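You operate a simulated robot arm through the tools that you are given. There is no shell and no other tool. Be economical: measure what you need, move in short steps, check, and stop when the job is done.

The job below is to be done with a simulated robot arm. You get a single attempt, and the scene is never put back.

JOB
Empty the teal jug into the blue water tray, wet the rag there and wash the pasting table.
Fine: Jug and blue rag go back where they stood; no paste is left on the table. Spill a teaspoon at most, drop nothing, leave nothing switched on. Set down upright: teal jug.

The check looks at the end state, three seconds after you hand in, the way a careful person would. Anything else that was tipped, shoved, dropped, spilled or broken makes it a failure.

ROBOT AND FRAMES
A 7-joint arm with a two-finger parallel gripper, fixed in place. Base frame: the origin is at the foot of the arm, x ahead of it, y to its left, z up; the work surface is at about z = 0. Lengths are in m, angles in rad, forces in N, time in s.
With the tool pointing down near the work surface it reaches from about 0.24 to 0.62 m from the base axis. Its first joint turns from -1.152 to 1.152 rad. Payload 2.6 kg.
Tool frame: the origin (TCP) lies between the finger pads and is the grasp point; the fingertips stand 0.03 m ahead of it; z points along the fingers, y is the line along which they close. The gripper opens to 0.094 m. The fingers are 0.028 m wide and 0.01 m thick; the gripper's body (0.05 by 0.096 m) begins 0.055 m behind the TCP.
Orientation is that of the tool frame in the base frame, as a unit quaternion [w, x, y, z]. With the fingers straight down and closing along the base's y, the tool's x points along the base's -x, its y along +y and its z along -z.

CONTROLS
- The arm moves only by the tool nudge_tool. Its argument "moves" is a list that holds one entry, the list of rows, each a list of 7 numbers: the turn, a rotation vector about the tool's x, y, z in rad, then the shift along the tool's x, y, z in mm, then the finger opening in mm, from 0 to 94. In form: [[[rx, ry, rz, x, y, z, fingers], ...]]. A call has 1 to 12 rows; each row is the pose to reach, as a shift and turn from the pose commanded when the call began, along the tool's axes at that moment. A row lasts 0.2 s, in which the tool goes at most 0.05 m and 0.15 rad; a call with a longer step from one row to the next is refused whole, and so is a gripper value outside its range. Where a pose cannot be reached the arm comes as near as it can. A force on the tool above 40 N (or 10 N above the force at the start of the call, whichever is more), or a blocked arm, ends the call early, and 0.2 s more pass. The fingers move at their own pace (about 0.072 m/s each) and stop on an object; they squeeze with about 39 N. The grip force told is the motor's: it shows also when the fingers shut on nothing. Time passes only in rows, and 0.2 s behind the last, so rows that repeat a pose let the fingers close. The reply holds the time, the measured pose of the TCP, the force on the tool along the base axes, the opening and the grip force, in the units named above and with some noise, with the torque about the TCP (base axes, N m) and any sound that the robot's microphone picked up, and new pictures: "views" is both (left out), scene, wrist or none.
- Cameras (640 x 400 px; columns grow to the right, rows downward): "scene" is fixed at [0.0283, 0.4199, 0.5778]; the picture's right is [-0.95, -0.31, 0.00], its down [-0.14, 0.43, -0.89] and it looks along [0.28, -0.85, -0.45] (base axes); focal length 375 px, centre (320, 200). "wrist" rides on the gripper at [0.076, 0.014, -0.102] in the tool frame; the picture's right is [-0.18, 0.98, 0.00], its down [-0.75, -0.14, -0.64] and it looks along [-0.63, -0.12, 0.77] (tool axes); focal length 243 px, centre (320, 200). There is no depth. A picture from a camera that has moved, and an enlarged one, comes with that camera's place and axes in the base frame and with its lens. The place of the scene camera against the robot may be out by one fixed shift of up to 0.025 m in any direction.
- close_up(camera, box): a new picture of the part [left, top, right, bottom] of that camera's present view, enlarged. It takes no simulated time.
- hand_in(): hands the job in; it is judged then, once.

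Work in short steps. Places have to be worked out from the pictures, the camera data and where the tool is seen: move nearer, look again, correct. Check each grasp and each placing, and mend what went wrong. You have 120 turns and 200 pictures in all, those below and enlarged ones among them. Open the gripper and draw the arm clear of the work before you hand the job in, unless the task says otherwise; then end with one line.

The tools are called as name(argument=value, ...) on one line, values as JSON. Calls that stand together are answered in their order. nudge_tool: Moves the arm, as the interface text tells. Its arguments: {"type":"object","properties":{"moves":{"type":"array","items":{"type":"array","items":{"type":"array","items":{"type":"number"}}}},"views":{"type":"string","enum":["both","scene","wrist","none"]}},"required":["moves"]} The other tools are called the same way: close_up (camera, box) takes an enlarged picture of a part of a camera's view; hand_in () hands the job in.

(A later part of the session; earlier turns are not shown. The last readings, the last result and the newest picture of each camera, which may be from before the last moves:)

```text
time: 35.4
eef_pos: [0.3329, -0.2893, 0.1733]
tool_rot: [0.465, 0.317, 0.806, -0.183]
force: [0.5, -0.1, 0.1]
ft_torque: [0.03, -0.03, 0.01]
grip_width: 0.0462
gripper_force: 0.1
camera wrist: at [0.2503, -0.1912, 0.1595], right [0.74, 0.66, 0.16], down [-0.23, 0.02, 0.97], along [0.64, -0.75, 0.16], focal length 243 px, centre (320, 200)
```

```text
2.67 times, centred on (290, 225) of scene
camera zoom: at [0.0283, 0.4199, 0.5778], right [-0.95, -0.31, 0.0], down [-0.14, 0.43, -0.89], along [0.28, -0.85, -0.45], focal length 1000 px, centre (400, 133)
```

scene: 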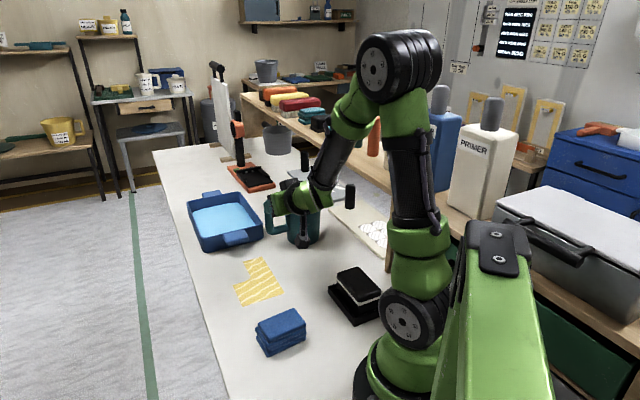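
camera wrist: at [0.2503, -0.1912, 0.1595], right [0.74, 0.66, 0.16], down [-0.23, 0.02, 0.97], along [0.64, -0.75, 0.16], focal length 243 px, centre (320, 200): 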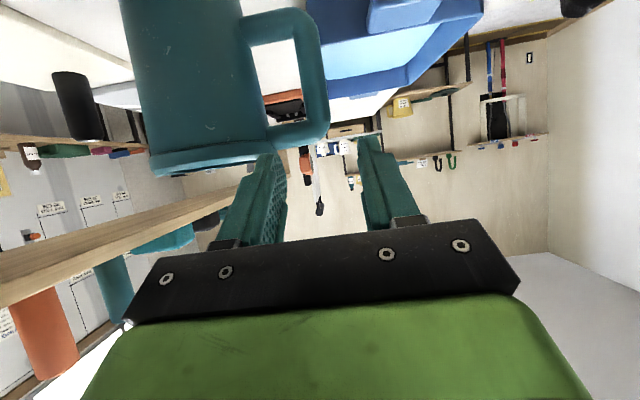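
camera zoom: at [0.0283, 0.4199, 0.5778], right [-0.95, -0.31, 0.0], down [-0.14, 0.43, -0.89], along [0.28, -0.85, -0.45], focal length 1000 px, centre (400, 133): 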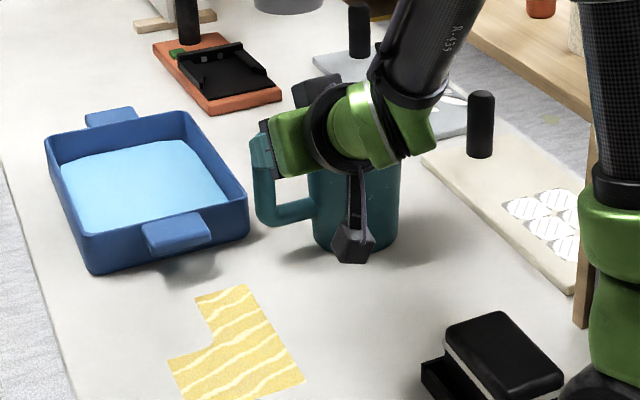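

The jug is upright on its spot and the water has risen in the tray. I'll raise the arm and turn the tool straight down again.

nudge_tool(moves=[[[0, 0, 0, -26, 0, -15, 60], [0, 0, 0, -60, 0, -35, 60], [0, 0, 0, -95, 0, -55, 60], [0, 0.14, 0, -130, 0, -75, 60], [0, 0.28, 0, -140, 0, -90, 60], [0, 0.42, 0, -140, 0, -100, 60], [0, 0.56, 0, -140, 0, -100, 60], [0, 0.7, 0, -140, 0, -100, 60], [0, 0.84, 0, -140, 0, -100, 60], [0, 0.98, 0, -140, 0, -100, 60], [0, 1.047, 0, -140, 0, -100, 60]]], views="none")

```text
time: 37.8
eef_pos: [0.3188, -0.2762, 0.3442]
tool_rot: [-0.001, 0.366, 0.931, 0.001]
force: [-0.7, 0.6, -0.5]
ft_torque: [0.0, 0.0, -0.01]
grip_width: 0.0598
gripper_force: 0.0
```

Tool is down. I'll move behind the rag at heading 0 to look at it.

nudge_tool(moves=[[[0, 0, -0.12, 32, 18, 10, 70], [0, 0, -0.25, 65, 37, 25, 70], [0, 0, -0.37, 98, 55, 40, 70], [0, 0, -0.5, 131, 74, 55, 70], [0, 0, -0.62, 165, 92, 65, 70], [0, 0, -0.75, 198, 105, 75, 70], [0, 0, -0.75, 198, 105, 75, 70]]], views="wrist")

close_up(camera="wrist", box=[160, 0, 480, 200])

```text
time: 39.4
eef_pos: [0.2425, -0.0645, 0.2689]
tool_rot: [0.0, 0.0, 1.0, 0.0]
force: [0.2, -0.4, 0.0]
ft_torque: [0.01, 0.0, 0.02]
grip_width: 0.0699
gripper_force: 0.1
camera wrist: at [0.167, -0.0495, 0.3727], right [0.18, 0.98, 0.0], down [0.75, -0.14, 0.64], along [0.63, -0.12, -0.77], focal length 243 px, centre (320, 200)
```

wrist: 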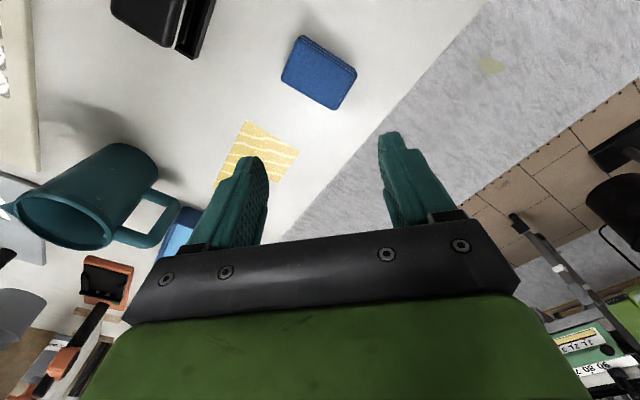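

```text
2.00 times, centred on (320, 100) of wrist
camera zoom: at [0.167, -0.0495, 0.3727], right [0.18, 0.98, 0.0], down [0.75, -0.14, 0.64], along [0.63, -0.12, -0.77], focal length 485 px, centre (320, 400)
```

zoom: 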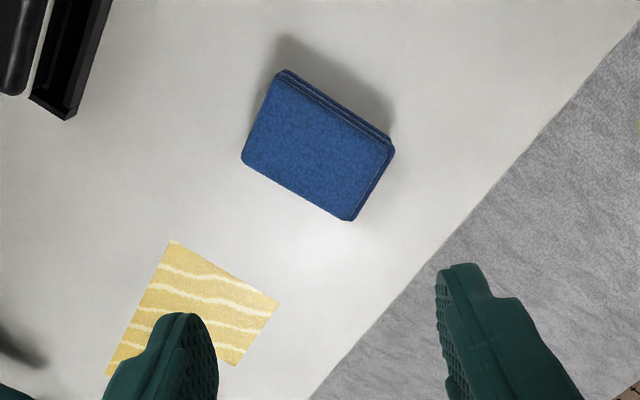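

The rag is about 79 × 50 mm, centred near (0.243, -0.067), with its long axis at 50°. I'll yaw to match so the fingers close across the short side, and descend partway.

nudge_tool(moves=[[[0, 0, -0.14, 0, -2, 20, 72], [0, 0, -0.28, 0, -2, 40, 72], [0, 0, -0.42, 0, -2, 65, 72], [0, 0, -0.56, 0, -2, 90, 72], [0, 0, -0.7, 0, -2, 115, 72], [0, 0, -0.859, 0, -2, 140, 72], [0, 0, -0.859, 0, -2, 150, 72], [0, 0, -0.859, 0, -2, 150, 72]]])

```text
refused: row 6 steps farther than a row can; nothing moved
```

nudge_tool(moves=[[[0, 0, -0.14, 0, -2, 20, 72], [0, 0, -0.28, 0, -2, 40, 72], [0, 0, -0.42, 0, -2, 65, 72], [0, 0, -0.56, 0, -2, 90, 72], [0, 0, -0.7, 0, -2, 115, 72], [0, 0, -0.8, 0, -2, 140, 72], [0, 0, -0.859, 0, -2, 150, 72], [0, 0, -0.859, 0, -2, 150, 72]]])

```text
time: 41.2
eef_pos: [0.2439, -0.0651, 0.1185]
tool_rot: [0.0, -0.417, 0.909, 0.0]
force: [-0.3, 0.8, -0.8]
ft_torque: [0.03, 0.01, -0.01]
grip_width: 0.072
gripper_force: 0.1
camera wrist: at [0.1841, -0.1142, 0.2205], right [-0.63, 0.78, 0.0], down [0.6, 0.48, 0.64], along [0.5, 0.4, -0.77], focal length 243 px, centre (320, 200)
```

scene: 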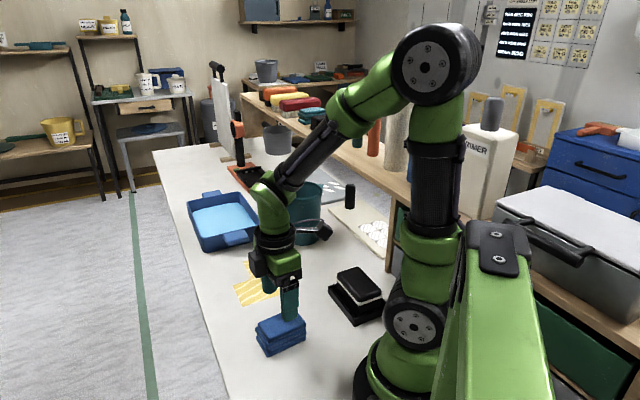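
wrist: 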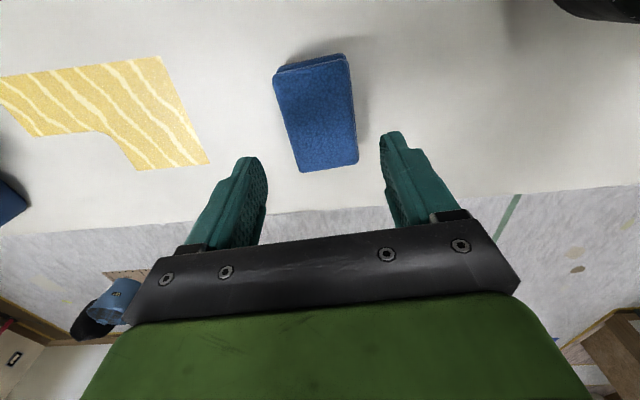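

Rag corners agree with the previous estimate (centre (0.243, -0.067), top ≈0.04) and the fingers straddle it evenly. I'll descend to z = 0.040 and close.

nudge_tool(moves=[[[0, 0, 0, 0, -1, 25, 72], [0, 0, 0, 0, -1, 50, 72], [0, 0, 0, 0, -1, 70, 72], [0, 0, 0, 0, -1, 78.5, 72], [0, 0, 0, 0, -1, 78.5, 72], [0, 0, 0, 0, -1, 78.5, 50], [0, 0, 0, 0, -1, 78.5, 30], [0, 0, 0, 0, -1, 78.5, 20], [0, 0, 0, 0, -1, 78.5, 20], [0, 0, 0, 0, -1, 78.5, 20]]])

close_up(camera="scene", box=[220, 250, 348, 370])

```text
time: 43.4
eef_pos: [0.2475, -0.0661, 0.0407]
tool_rot: [-0.001, -0.417, 0.909, 0.0]
force: [-0.5, 0.1, -0.1]
ft_torque: [0.0, -0.04, 0.01]
grip_width: 0.0594
gripper_force: 38.5
camera wrist: at [0.1874, -0.115, 0.1438], right [-0.62, 0.78, 0.0], down [0.6, 0.48, 0.64], along [0.5, 0.4, -0.77], focal length 243 px, centre (320, 200)
```

scene: 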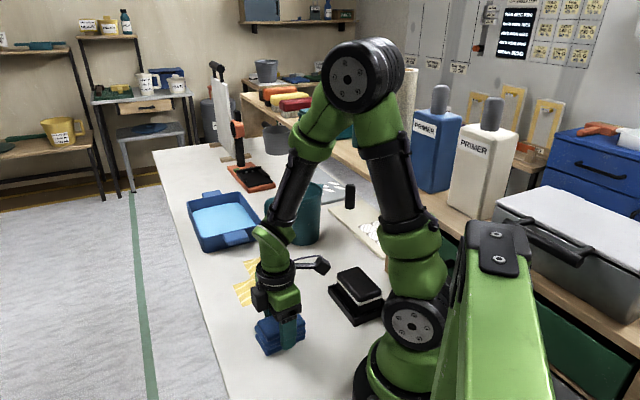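
wrist: 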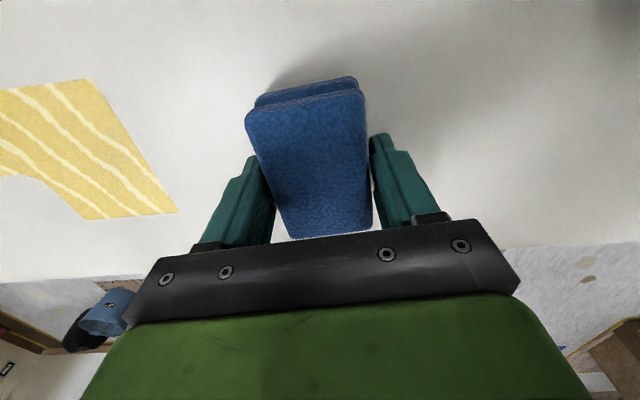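

```text
3.33 times, centred on (284, 310) of scene
camera zoom: at [0.0283, 0.4199, 0.5778], right [-0.95, -0.31, 0.0], down [-0.14, 0.43, -0.89], along [0.28, -0.85, -0.45], focal length 1250 px, centre (440, -167)
```

zoom: 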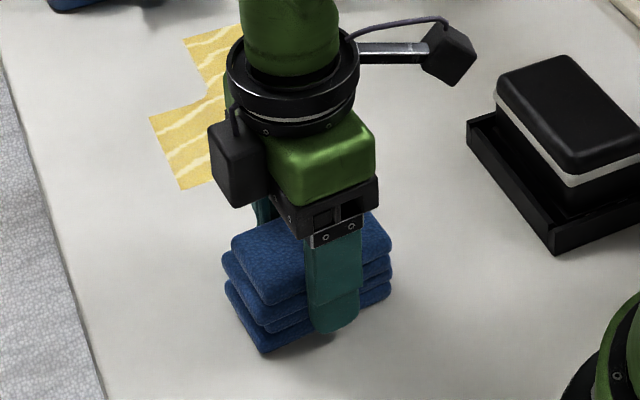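

Gripped at 59 mm. I'll lift and check.

nudge_tool(moves=[[[0, 0, 0, 0, 0, -15, 20], [0, 0, 0, 0, 0, -40, 20], [0, 0, 0, 0, 0, -80, 20], [0, 0, 0, 0, 0, -120, 20], [0, 0, 0, 0, 0, -120, 20]]])

close_up(camera="scene", box=[200, 200, 328, 320])

```text
time: 44.6
eef_pos: [0.2458, -0.0657, 0.1604]
tool_rot: [0.0, -0.418, 0.909, 0.001]
force: [0.0, 0.7, -0.3]
ft_torque: [-0.01, -0.02, 0.01]
grip_width: 0.0591
gripper_force: 39.1
camera wrist: at [0.186, -0.1138, 0.2636], right [-0.62, 0.78, 0.0], down [0.6, 0.48, 0.64], along [0.5, 0.4, -0.77], focal length 243 px, centre (320, 200)
```

scene: 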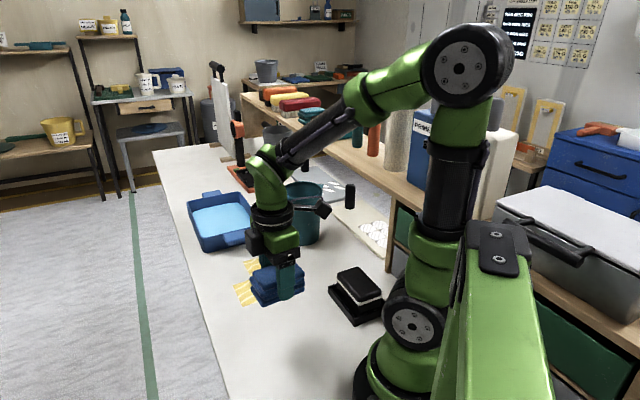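
wrist: 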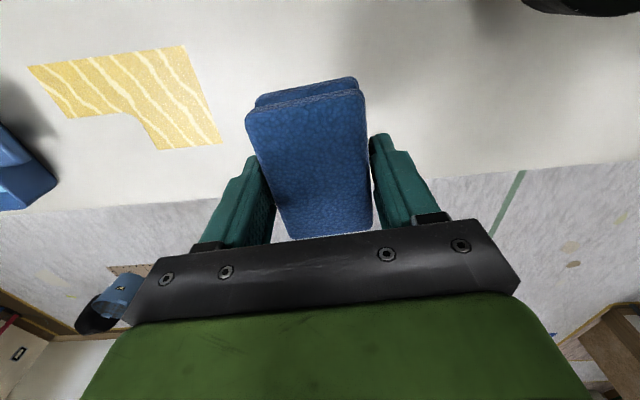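

```text
3.33 times, centred on (264, 260) of scene
camera zoom: at [0.0283, 0.42, 0.5778], right [-0.95, -0.31, 0.0], down [-0.14, 0.43, -0.89], along [0.28, -0.85, -0.45], focal length 1250 px, centre (507, 0)
```

zoom: 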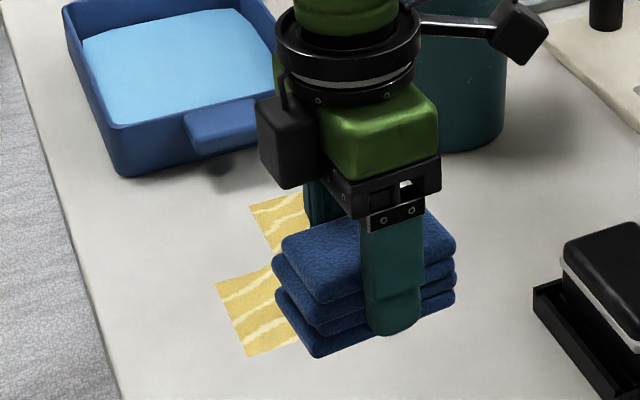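

The whole stack is held securely. I'll raise it and carry it over to the near side of the tray, turning the tool to heading -40°.

nudge_tool(moves=[[[0, 0, 0.1415, 6, -33.5, -20, 20], [0, 0, 0.283, 12, -67, -40, 20], [0, 0, 0.4245, 18, -100.5, -60, 20], [0, 0, 0.566, 24, -134, -75, 20], [0, 0, 0.7075, 30, -167.5, -80, 20], [0, 0, 0.849, 36, -201, -80, 20], [0, 0, 0.9905, 42, -234.5, -80, 20], [0, 0, 1.132, 48, -268, -80, 20], [0, 0, 1.2735, 54, -301.5, -80, 20], [0, 0, 1.415, 60, -335, -80, 20], [0, 0, 1.557, 66, -368.7, -80, 20], [0, 0, 1.557, 66, -368.7, -80, 20]]])

close_up(camera="scene", box=[150, 130, 310, 270])

```text
time: 47.2
eef_pos: [0.4766, -0.3331, 0.2367]
tool_rot: [0.0, 0.343, 0.939, 0.0]
force: [-0.7, -1.0, -0.4]
ft_torque: [0.02, -0.02, 0.03]
grip_width: 0.0593
gripper_force: 39.3
out of reach, approached as far as the arm can: row 11, 12
camera wrist: at [0.428, -0.2732, 0.3404], right [0.77, 0.63, 0.0], down [0.49, -0.59, 0.64], along [0.41, -0.5, -0.77], focal length 243 px, centre (320, 200)
```

scene: 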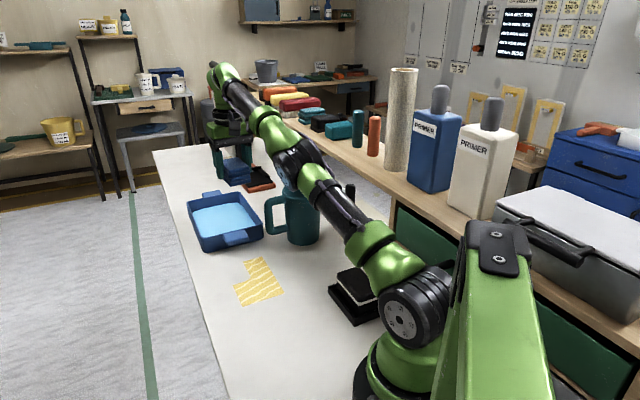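
wrist: 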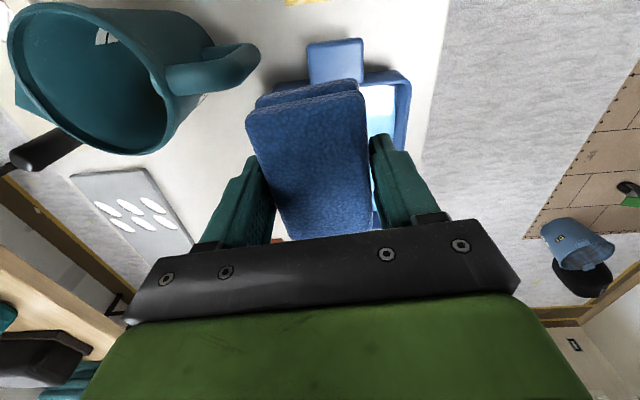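

```text
2.86 times, centred on (230, 200) of scene
camera zoom: at [0.0283, 0.4199, 0.5778], right [-0.95, -0.31, 0.0], down [-0.14, 0.43, -0.89], along [0.28, -0.85, -0.45], focal length 1071 px, centre (577, 200)
```

zoom: 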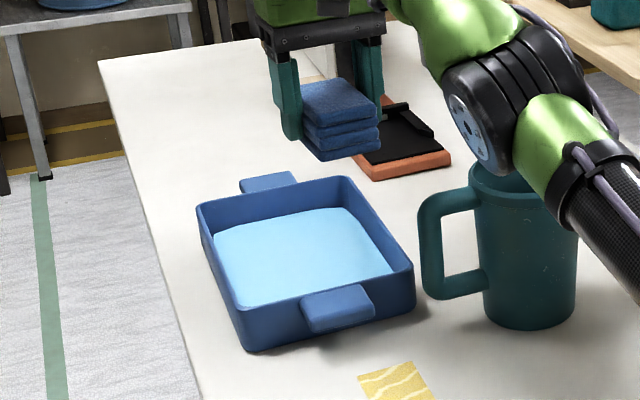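

Stretched at the reach limit with the tool vertical, so I'll pull back slightly, align with the tray axis (heading -45°) and then pitch the tool about 24° outward to gain reach.

nudge_tool(moves=[[[0, 0, 0.04, 15, 5, 0, 20], [0, 0, 0.087, 29, 10.5, 0, 20], [0, 0, 0.087, 29, 10.5, 0, 20]]], views="none")

nudge_tool(moves=[[[0, -0.14, 0, 0, 0, 0, 20], [0, -0.28, 0, 0, 0, 0, 20], [0, -0.42, 0, 0, 0, 0, 20], [0, -0.42, 0, 0, 0, 0, 20]]], views="scene")

```text
time: 48.0
eef_pos: [0.4623, -0.3054, 0.2408]
tool_rot: [0.001, 0.383, 0.924, 0.0]
force: [-0.1, -0.3, -0.4]
ft_torque: [-0.01, 0.03, -0.01]
grip_width: 0.0595
gripper_force: 38.9
```

```text
time: 49.0
eef_pos: [0.462, -0.3056, 0.2403]
tool_rot: [0.193, 0.375, 0.903, -0.08]
force: [-0.5, 0.6, -1.2]
ft_torque: [0.0, -0.04, -0.03]
grip_width: 0.0594
gripper_force: 39.7
```

scene: 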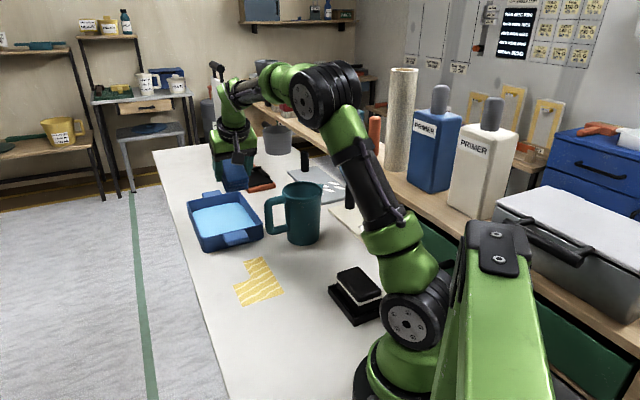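

Pitched and steady. I'll move over the tray's near half, staying well above the rim.

nudge_tool(moves=[[[0, 0, 0, -20, 2.5, 15, 20], [0, 0, 0, -35, 5, 35, 20], [0, 0, 0, -40, 7.4, 60, 20], [0, 0, 0, -35, 7.4, 90, 20], [0, 0, 0, -26.7, 7.4, 121.5, 20], [0, 0, 0, -26.7, 7.4, 121.5, 20]]])

close_up(camera="scene", box=[150, 130, 310, 270])

```text
time: 50.4
eef_pos: [0.5197, -0.3527, 0.1367]
tool_rot: [0.193, 0.374, 0.904, -0.08]
force: [-1.0, -0.3, -1.2]
ft_torque: [0.02, 0.02, -0.02]
grip_width: 0.0592
gripper_force: 38.9
camera wrist: at [0.452, -0.2635, 0.2012], right [0.81, 0.58, 0.08], down [0.2, -0.4, 0.89], along [0.55, -0.71, -0.44], focal length 243 px, centre (320, 200)
```

scene: 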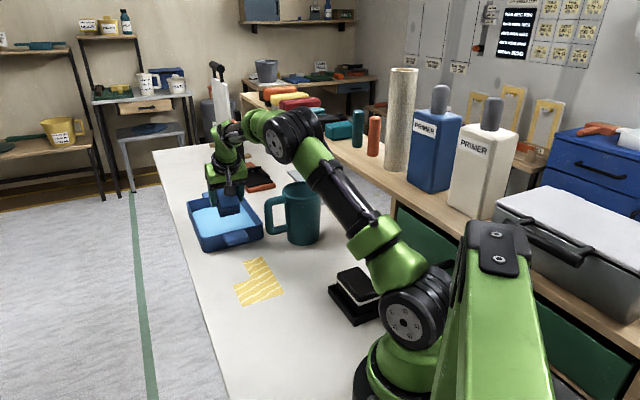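
wrist: 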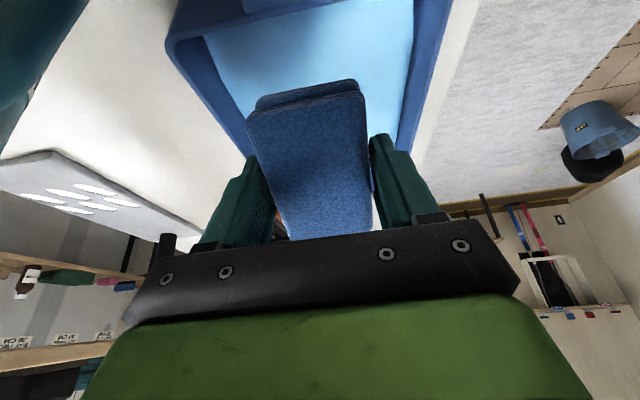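

```text
2.86 times, centred on (230, 200) of scene
camera zoom: at [0.0283, 0.4199, 0.5778], right [-0.95, -0.31, 0.0], down [-0.14, 0.43, -0.89], along [0.28, -0.85, -0.45], focal length 1071 px, centre (577, 200)
```

zoom: 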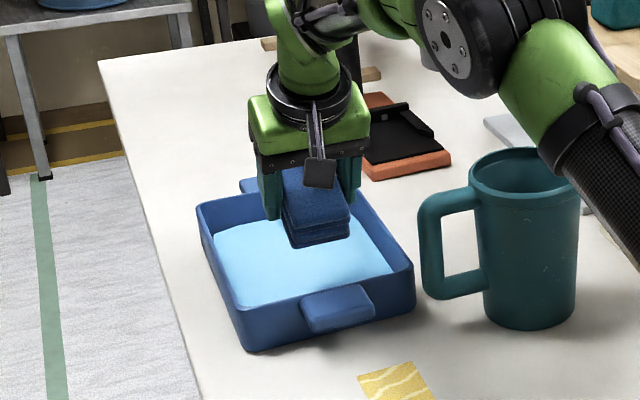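

The rag is over the water but a bit close to the near wall. I'll move 15 mm further and 5 mm sideways, then dip.

nudge_tool(moves=[[[0, 0, 0, -13.7, 5, 6, 20], [0, 0, 0, -5.5, 5, 24, 20], [0, 0, 0, 2.6, 5, 42.5, 20], [0, 0, 0, 8, 5, 54.5, 20], [0, 0, 0, 12, 5, 63.5, 20], [0, 0, 0, 12, 5, 63.5, 20]]])

close_up(camera="scene", box=[150, 130, 310, 270])

```text
time: 51.8
eef_pos: [0.5345, -0.3595, 0.0759]
tool_rot: [0.193, 0.374, 0.904, -0.08]
force: [0.4, 0.2, -1.2]
ft_torque: [-0.02, 0.02, -0.02]
grip_width: 0.0593
gripper_force: 38.6
camera wrist: at [0.4659, -0.2708, 0.1395], right [0.81, 0.58, 0.07], down [0.2, -0.4, 0.89], along [0.55, -0.71, -0.44], focal length 243 px, centre (320, 200)
```

scene: 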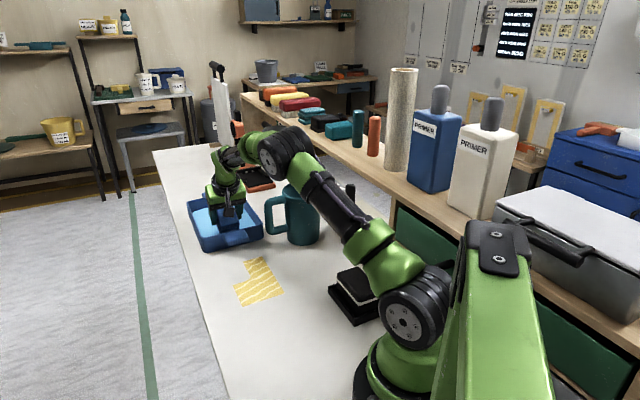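
wrist: 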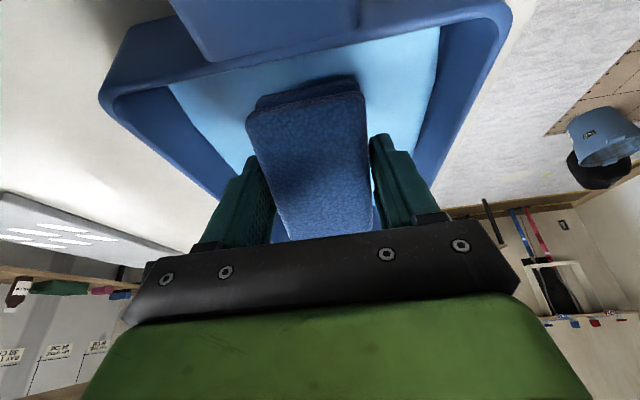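

```text
2.86 times, centred on (230, 200) of scene
camera zoom: at [0.0283, 0.4199, 0.5778], right [-0.95, -0.31, 0.0], down [-0.14, 0.43, -0.89], along [0.28, -0.85, -0.45], focal length 1071 px, centre (577, 200)
```

zoom: 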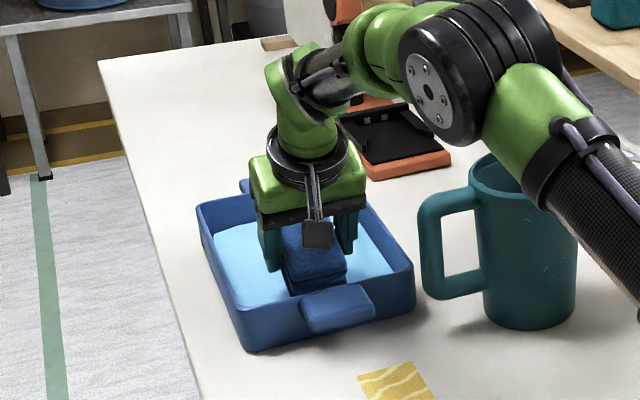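

Clear of the walls; the rag's lower edge is about at the water surface. I'll go down another 14 mm and swirl slightly to soak it.

nudge_tool(moves=[[[0, 0, 0, 2, 0, 4.6, 20], [0, 0, 0, 4, 0, 9, 20], [0, 0, 0, 5.7, 0, 12.8, 20], [0, 0, 0, 5.7, 0, 12.8, 20], [0, 0, 0, 5.7, 0, 12.8, 20]]])

close_up(camera="wrist", box=[160, 20, 480, 240])

```text
time: 53.0
eef_pos: [0.534, -0.3583, 0.0618]
tool_rot: [0.193, 0.373, 0.904, -0.08]
force: [-0.4, -1.0, -0.4]
ft_torque: [0.0, -0.02, 0.0]
grip_width: 0.0595
gripper_force: 38.9
camera wrist: at [0.4654, -0.2705, 0.1246], right [0.81, 0.58, 0.07], down [0.2, -0.4, 0.89], along [0.55, -0.71, -0.44], focal length 243 px, centre (320, 200)
```

scene: 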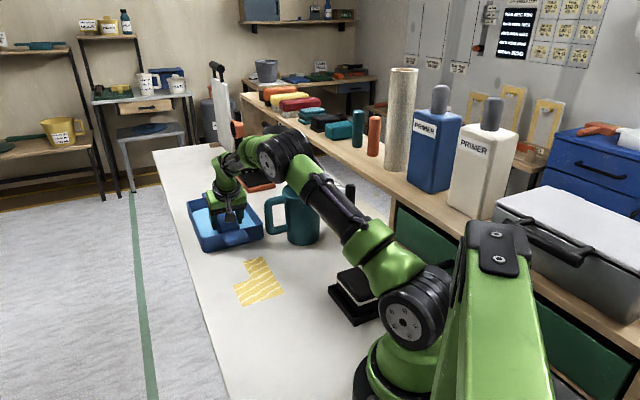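
wrist: 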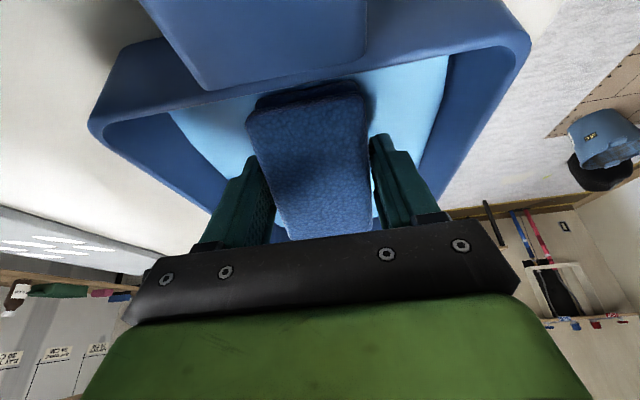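

```text
1.82 times, centred on (320, 130) of wrist
camera zoom: at [0.4654, -0.2705, 0.1246], right [0.81, 0.58, 0.07], down [0.2, -0.4, 0.89], along [0.55, -0.71, -0.44], focal length 441 px, centre (320, 327)
```

zoom: 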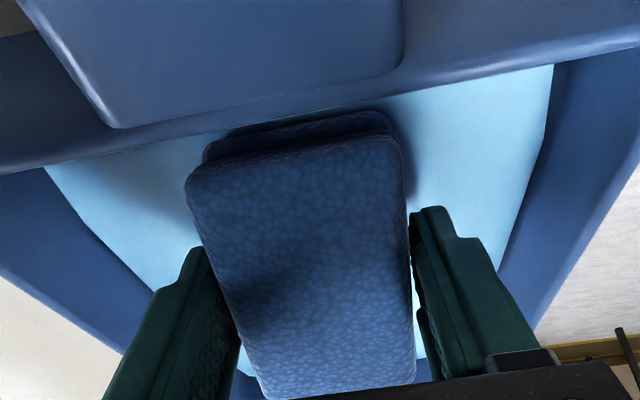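

The rag has turned darker, so it is getting wet. I'll go 6 mm deeper, level it a little so more of the bottom soaks, and hold about a second.

nudge_tool(moves=[[[0, 0, 0, 1.2, 0, 2.7, 20], [0, 0, 0, 2.4, 0, 5.4, 20], [0, 0.08, 0, 2.4, 0, 5.4, 20], [0, 0.15, 0, 2.4, 0, 6, 20], [0, 0.15, 0, 2.4, 0, 6, 20], [0, 0.15, 0, 2.4, 0, 6, 20], [0, 0.15, 0, 2.4, 0, 6, 20], [0, 0.15, 0, 2.4, 0, 6, 20]]])

close_up(camera="wrist", box=[160, 20, 480, 240])

```text
time: 54.8
eef_pos: [0.5345, -0.36, 0.0559]
tool_rot: [0.124, 0.379, 0.916, -0.052]
force: [-0.2, 0.7, 1.7]
ft_torque: [0.11, 0.03, 0.02]
grip_width: 0.0595
gripper_force: 39.2
camera wrist: at [0.4734, -0.2781, 0.134], right [0.82, 0.57, 0.05], down [0.29, -0.49, 0.82], along [0.49, -0.66, -0.57], focal length 243 px, centre (320, 200)
```

scene: 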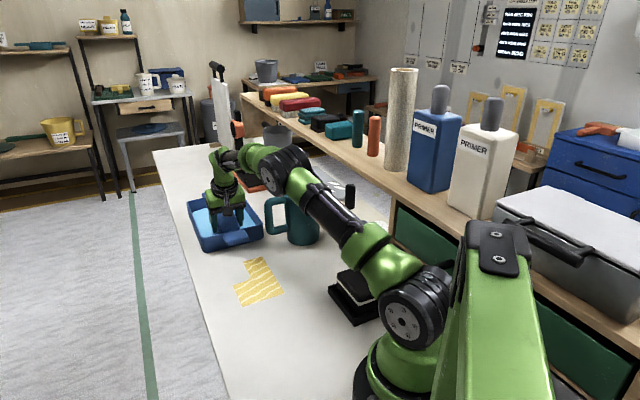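
wrist: 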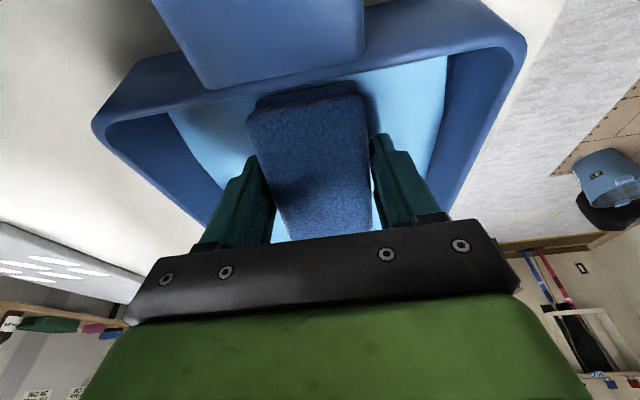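

```text
1.82 times, centred on (320, 130) of wrist
camera zoom: at [0.4734, -0.2781, 0.134], right [0.82, 0.57, 0.05], down [0.29, -0.49, 0.82], along [0.49, -0.66, -0.57], focal length 441 px, centre (320, 327)
```

zoom: 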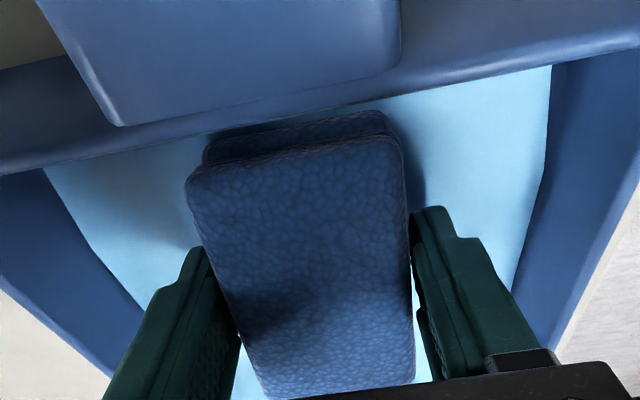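

It's touching the tray floor lightly and well soaked. I'll lift it over the tray and let it drip for a couple of seconds.

nudge_tool(moves=[[[0, 0, 0, -4, 0, -14, 20], [0, 0, 0, -10, 0, -36, 20], [0, 0, 0, -16, 0, -58, 20], [0, 0, 0, -24, 0, -87, 20], [0, 0, 0, -24, 0, -87, 20], [0, 0, 0, -24, 0, -87, 20], [0, 0, 0, -24, 0, -87, 20], [0, 0, 0, -24, 0, -87, 20], [0, 0, 0, -24, 0, -87, 20], [0, 0, 0, -24, 0, -87, 20], [0, 0, 0, -24, 0, -87, 20], [0, 0, 0, -24, 0, -87, 20]]])

close_up(camera="scene", box=[150, 130, 310, 270])

```text
time: 57.4
eef_pos: [0.5339, -0.3608, 0.1464]
tool_rot: [0.125, 0.378, 0.916, -0.052]
force: [-0.1, 0.4, -0.2]
ft_torque: [-0.01, -0.01, 0.01]
grip_width: 0.0594
gripper_force: 38.7
camera wrist: at [0.4739, -0.2795, 0.2263], right [0.82, 0.57, 0.05], down [0.29, -0.49, 0.82], along [0.49, -0.66, -0.57], focal length 243 px, centre (320, 200)
```

scene: 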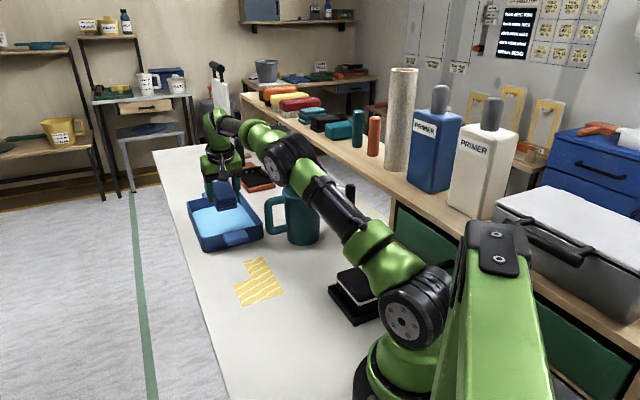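
wrist: 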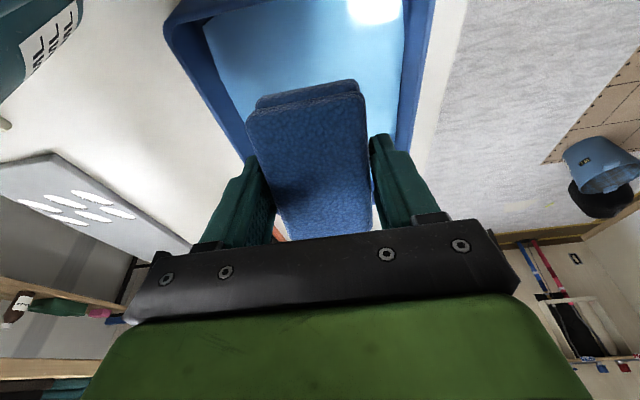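

```text
2.86 times, centred on (230, 200) of scene
camera zoom: at [0.0283, 0.4199, 0.5778], right [-0.95, -0.31, 0.0], down [-0.14, 0.43, -0.89], along [0.28, -0.85, -0.45], focal length 1071 px, centre (577, 200)
```

zoom: 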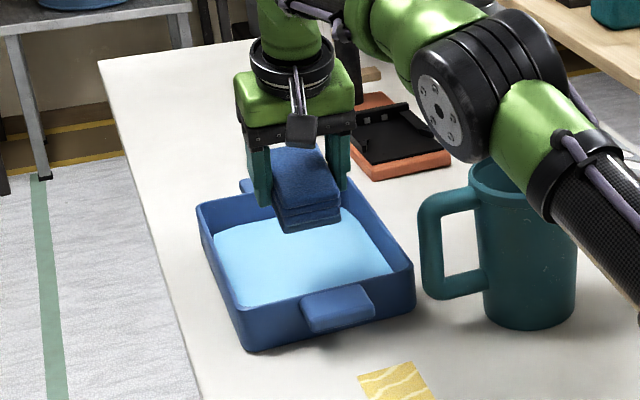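

No drips, bottom layers clearly darker. I'll bring the tool back to vertical while retreating to above the paste patch.

nudge_tool(moves=[[[0, 0.05, 0, 35, 0, -6, 20], [0, 0.1, 0, 70, 0, -12, 20], [0, 0.15, 0, 110, 0, -18, 20], [0, 0.2, 0, 150, 0, -24, 20], [0, 0.24, 0, 190, 0, -30, 20], [0, 0.27, 0, 231, 0, -37, 20], [0, 0.27, 0, 231, 0, -37, 20]]])

```text
time: 59.0
eef_pos: [0.3699, -0.195, 0.1205]
tool_rot: [0.0, 0.383, 0.924, 0.0]
force: [0.5, 1.2, -0.2]
ft_torque: [0.01, 0.06, -0.01]
grip_width: 0.0594
gripper_force: 38.9
camera wrist: at [0.3259, -0.1303, 0.2228], right [0.82, 0.57, 0.0], down [0.43, -0.63, 0.64], along [0.36, -0.53, -0.77], focal length 243 px, centre (320, 200)
```

scene: 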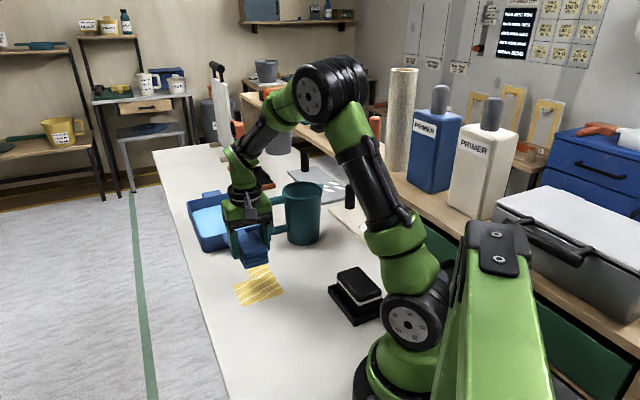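
wrist: 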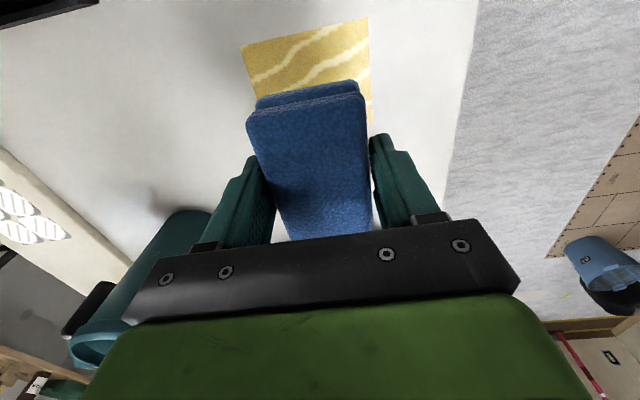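

Above the paste with the tool vertical and rag dark with water. I'll descend here until light contact.

nudge_tool(moves=[[[0, 0, 0, 0, 0, 35, 20], [0, 0, 0, 0, 0, 65, 20], [0, 0, 0, 0, 0, 76, 20], [0, 0, 0, 0, 0, 78, 20], [0, 0, 0, 0, 0, 79.5, 20], [0, 0, 0, 0, 0, 79.5, 20]]], views="none")

```text
time: 60.4
eef_pos: [0.3705, -0.1941, 0.0398]
tool_rot: [0.001, 0.382, 0.924, 0.0]
force: [-0.9, 1.4, 3.9]
ft_torque: [-0.06, -0.12, 0.02]
grip_width: 0.0597
gripper_force: 38.9
```

Light contact at 3.9 N. Now the first set of wiping strokes over the L-shaped patch.

nudge_tool(moves=[[[0, 0, 0, -31, 0, 0.3, 20], [0, 0, 0, -61, 0, 0.3, 20], [0, 0, 0, -76, -7, 0.3, 20], [0, 0, 0, -76, -32, 0.3, 20], [0, 0, 0, -41, -32, 0.3, 20], [0, 0, 0, -6, -32, 0.3, 20], [0, 0, 0, 29, -32, 0.3, 20], [0, 0, 0, 59, -32, 0.3, 20], [0, 0, 0, 64, -2, 0.3, 20], [0, 0, 0, 64, 28, 0.3, 20], [0, 0, 0, 29, 33, 0.3, 20], [0, 0, 0, -6, 33, 0.3, 20]]])

close_up(camera="scene", box=[180, 200, 340, 330])

```text
time: 63.0
eef_pos: [0.3973, -0.1727, 0.0404]
tool_rot: [0.001, 0.382, 0.924, 0.002]
force: [-10.5, 14.2, 34.3]
ft_torque: [0.08, 0.18, -0.09]
grip_width: 0.0593
gripper_force: 38.8
camera wrist: at [0.3541, -0.109, 0.1427], right [0.82, 0.57, 0.0], down [0.43, -0.63, 0.64], along [0.37, -0.53, -0.77], focal length 243 px, centre (320, 200)
```

scene: 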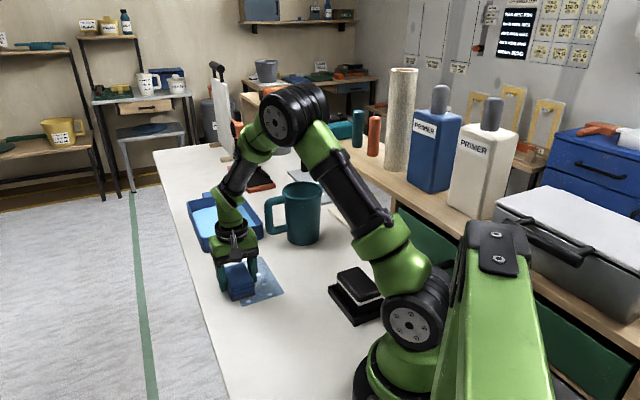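
wrist: 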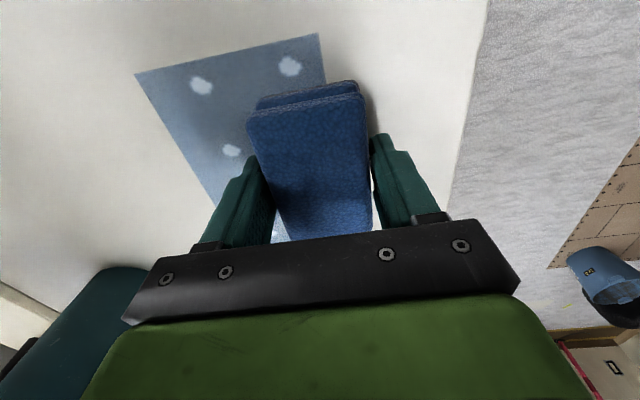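

```text
3.08 times, centred on (260, 265) of scene
camera zoom: at [0.0281, 0.4201, 0.5778], right [-0.95, -0.31, 0.0], down [-0.14, 0.43, -0.89], along [0.28, -0.85, -0.45], focal length 1153 px, centre (505, 0)
```

zoom: 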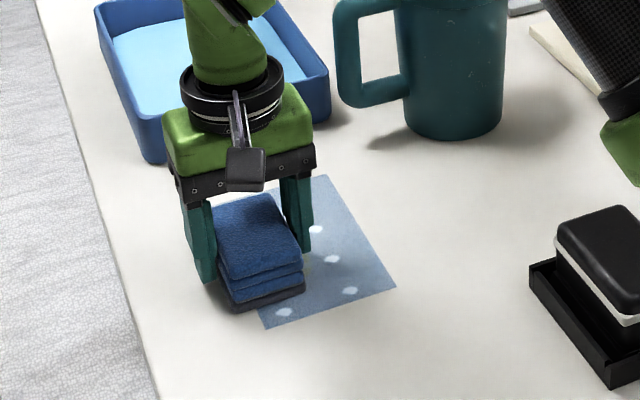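

The paste has turned into a wet film with some pale spots. I'll lift off and inspect the whole area.

nudge_tool(moves=[[[0, 0, 0, 0, 0, -10, 20], [0, 0, 0, 0, 0, -40, 20], [0, 0, 0, 35, 0, -80, 20], [0, 0, 0, 70, 0, -100, 20], [0, 0, 0, 90, 0, -110, 20], [0, 0, 0, 90, 0, -110, 20]]])

close_up(camera="scene", box=[180, 220, 340, 330])

```text
refused: row 3 steps farther than a row can; nothing moved
```

```text
3.64 times, centred on (260, 275) of scene
camera zoom: at [0.0281, 0.4201, 0.5778], right [-0.95, -0.31, 0.0], down [-0.14, 0.43, -0.89], along [0.28, -0.85, -0.45], focal length 1363 px, centre (538, -73)
```

zoom: 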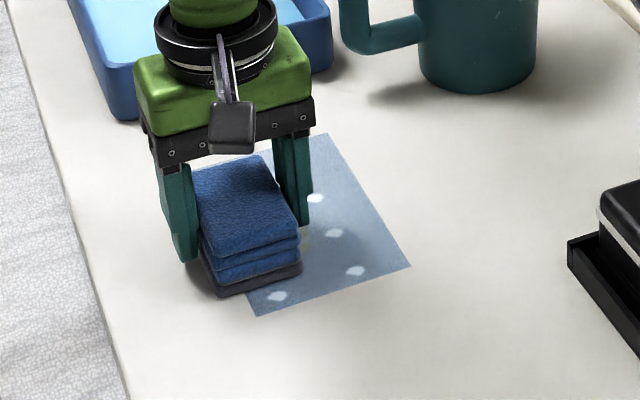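

nudge_tool(moves=[[[0, 0, 0, 0, 0, -10, 20], [0, 0, 0, 0, 0, -40, 20], [0, 0, 0, 25, 0, -75, 20], [0, 0, 0, 55, 0, -100, 20], [0, 0, 0, 90, 0, -115, 20], [0, 0, 0, 125, 0, -120, 20], [0, 0, 0, 125, 0, -120, 20]]])

close_up(camera="scene", box=[180, 220, 340, 330])

```text
time: 64.6
eef_pos: [0.307, -0.0907, 0.1613]
tool_rot: [0.0, 0.382, 0.924, 0.0]
force: [0.4, -0.1, -1.2]
ft_torque: [0.02, 0.0, 0.02]
grip_width: 0.0594
gripper_force: 38.6
camera wrist: at [0.2643, -0.0261, 0.2632], right [0.82, 0.57, 0.0], down [0.43, -0.63, 0.64], along [0.36, -0.53, -0.77], focal length 243 px, centre (320, 200)
```

scene: 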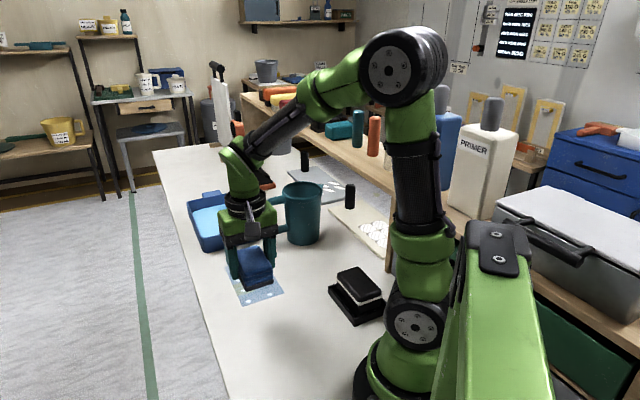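
wrist: 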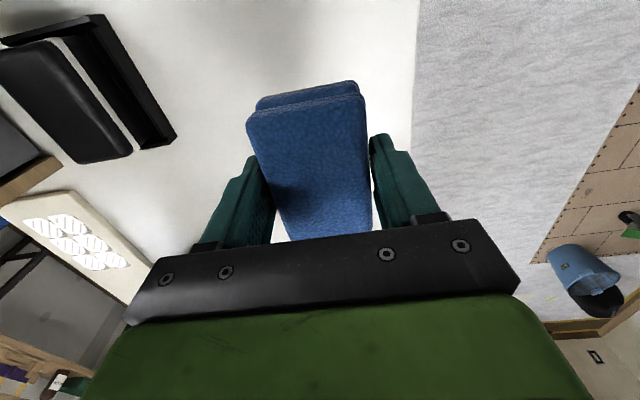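

```text
3.64 times, centred on (260, 275) of scene
camera zoom: at [0.0283, 0.42, 0.5778], right [-0.95, -0.31, 0.0], down [-0.14, 0.43, -0.89], along [0.28, -0.85, -0.45], focal length 1363 px, centre (538, -73)
```

zoom: 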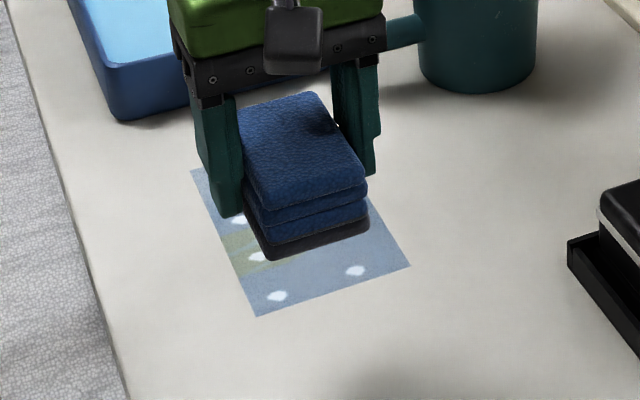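

A yellowish remnant shows on the left part of the patch and the rag blocks the rest. I'll move the arm aside to see everything.

nudge_tool(moves=[[[0, 0, 0, 3, -30, -10, 20], [0, 0, 0, 6, -62, -20, 20], [0, 0, 0, 9, -94, -20, 20], [0, 0, 0, 12, -124, -20, 20], [0, 0, 0, 12, -124, -20, 20]]], views="wrist")

close_up(camera="scene", box=[200, 235, 328, 325])

```text
time: 65.8
eef_pos: [0.2109, -0.169, 0.1821]
tool_rot: [0.0, 0.382, 0.924, -0.001]
force: [0.5, 0.6, -1.2]
ft_torque: [0.02, -0.01, -0.03]
grip_width: 0.0593
gripper_force: 39.3
camera wrist: at [0.1658, -0.1049, 0.2852], right [0.82, 0.57, 0.0], down [0.43, -0.63, 0.64], along [0.36, -0.53, -0.77], focal length 243 px, centre (320, 200)
```

wrist: 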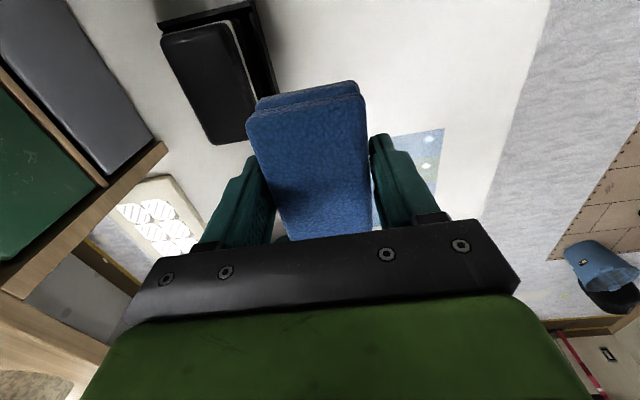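

```text
4.44 times, centred on (264, 280) of scene
camera zoom: at [0.0283, 0.4199, 0.5778], right [-0.95, -0.31, 0.0], down [-0.14, 0.43, -0.89], along [0.28, -0.85, -0.45], focal length 1666 px, centre (569, -156)
```

zoom: 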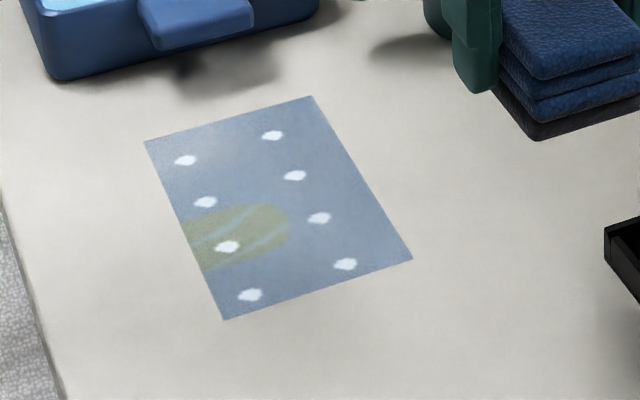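

Most of it is clean; a yellowish remnant remains at u≈0.04–0.09 along the outer edge. I'll go back to that side and set down just ahead of it.

nudge_tool(moves=[[[0, 0, 0, -20, 35, 0, 20], [0, 0, 0, -45, 75, 20, 20], [0, 0, 0, -65, 110, 40, 20], [0, 0, 0, -71.5, 121.8, 80, 20], [0, 0, 0, -71.5, 121.8, 115, 20], [0, 0, 0, -71.5, 121.8, 134, 20], [0, 0, 0, -71.5, 121.8, 138.5, 20], [0, 0, 0, -71.5, 121.8, 139.2, 20], [0, 0, 0, -71.5, 121.8, 139.2, 20]]], views="none")

```text
refused: row 2 steps farther than a row can; nothing moved
```

nudge_tool(moves=[[[0, 0, 0, -20, 35, 0, 20], [0, 0, 0, -42, 70, 15, 20], [0, 0, 0, -62, 103, 38, 20], [0, 0, 0, -71.5, 121.8, 75, 20], [0, 0, 0, -71.5, 121.8, 112, 20], [0, 0, 0, -71.5, 121.8, 134, 20], [0, 0, 0, -71.5, 121.8, 138.5, 20], [0, 0, 0, -71.5, 121.8, 139.2, 20], [0, 0, 0, -71.5, 121.8, 139.2, 20]]], views="none")

```text
time: 67.8
eef_pos: [0.3497, -0.1299, 0.0409]
tool_rot: [0.0, 0.381, 0.924, 0.0]
force: [-0.1, 0.1, -0.4]
ft_torque: [0.04, -0.02, 0.0]
grip_width: 0.0594
gripper_force: 39.3
```

Just above contact. I'll press slightly and stroke back and forth across the remnant.

nudge_tool(moves=[[[0, 0, 0, 0, 0, 0.9, 20], [0, 0, 0, -30, 0, 0.9, 20], [0, 0, 0, -60, 0, 0.9, 20], [0, 0, 0, -90, 0, 0.8, 20], [0, 0, 0, -115, 0, 0.7, 20], [0, 0, 0, -115, -25, 0.7, 20], [0, 0, 0, -80, -25, 0.7, 20], [0, 0, 0, -45, -25, 0.8, 20], [0, 0, 0, -10, -25, 0.9, 20], [0, 0, 0, -10, 5, 0.9, 20], [0, 0, 0, -45, 5, 0.9, 20], [0, 0, 0, -80, 5, 0.8, 20]]], views="scene")

close_up(camera="scene", box=[180, 220, 340, 330])

```text
time: 70.4
eef_pos: [0.4119, -0.1843, 0.0432]
tool_rot: [0.0, 0.383, 0.924, 0.0]
force: [-0.2, 0.5, -0.5]
ft_torque: [-0.02, 0.02, 0.04]
grip_width: 0.0592
gripper_force: 39.2
```

scene: 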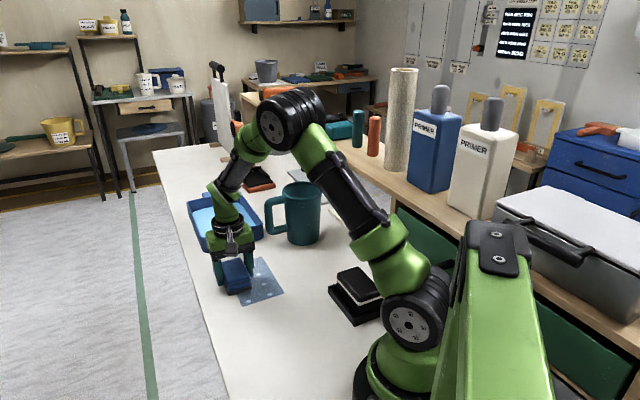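

```text
3.64 times, centred on (260, 275) of scene
camera zoom: at [0.0283, 0.42, 0.5778], right [-0.95, -0.31, 0.0], down [-0.14, 0.43, -0.89], along [0.28, -0.85, -0.45], focal length 1363 px, centre (538, -73)
```

zoom: 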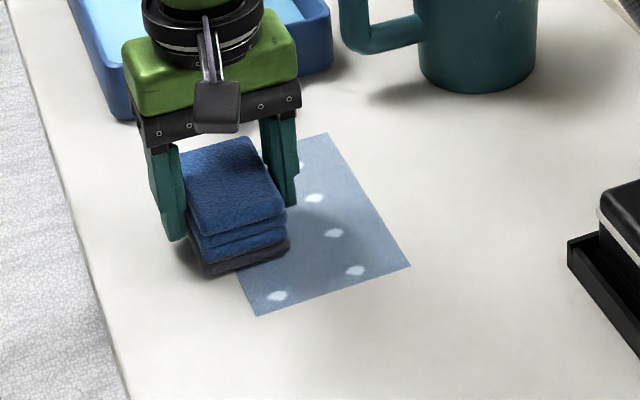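

The reading shows no contact here (z 0.043). I'll lower in small steps to regain light contact.

nudge_tool(moves=[[[0, 0, 0, 0, 0, 0.8, 20], [0, 0, 0, 0, 0, 1.4, 20], [0, 0, 0, 0, 0, 1.4, 20]]], views="none")

```text
time: 71.2
eef_pos: [0.4106, -0.1841, 0.0396]
tool_rot: [0.001, 0.382, 0.924, 0.0]
force: [0.4, -0.2, 3.2]
ft_torque: [-0.03, -0.1, 0.03]
grip_width: 0.0595
gripper_force: 38.8
```

Contact at 3 N. Now strokes across the remnant zone with a touch more pressure.

nudge_tool(moves=[[[0, 0, 0, 30, 0, 0.5, 20], [0, 0, 0, 60, 0, 0.5, 20], [0, 0, 0, 85, 0, 0.5, 20], [0, 0, 0, 85, -19, 0.5, 20], [0, 0, 0, 50, -19, 0.5, 20], [0, 0, 0, 20, -19, 0.5, 20], [0, 0, 0, -10, -19, 0.4, 20], [0, 0, 0, -35, -19, 0.3, 20], [0, 0, 0, -35, 3, 0.3, 20], [0, 0, 0, -5, 3, 0.4, 20], [0, 0, 0, 30, 3, 0.5, 20], [0, 0, 0, 70, 3, 0.5, 20]]], views="none")

close_up(camera="scene", box=[180, 220, 340, 330])

```text
time: 73.8
eef_pos: [0.3644, -0.1337, 0.039]
tool_rot: [0.001, 0.383, 0.924, -0.001]
force: [4.0, -1.1, 8.1]
ft_torque: [0.16, 0.12, 0.0]
grip_width: 0.0593
gripper_force: 38.8
```

```text
3.64 times, centred on (260, 275) of scene
camera zoom: at [0.0283, 0.4199, 0.5778], right [-0.95, -0.31, 0.0], down [-0.14, 0.43, -0.89], along [0.28, -0.85, -0.45], focal length 1363 px, centre (538, -73)
```

zoom: 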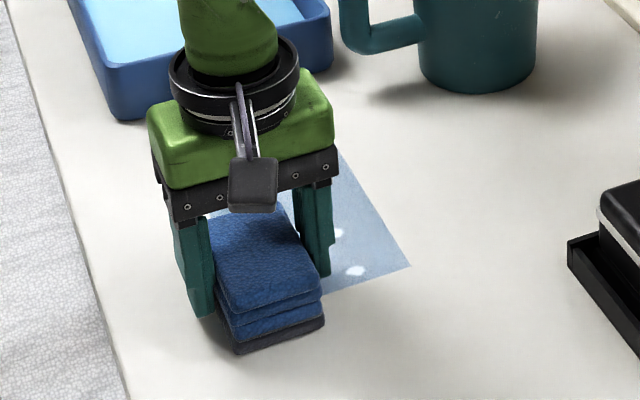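

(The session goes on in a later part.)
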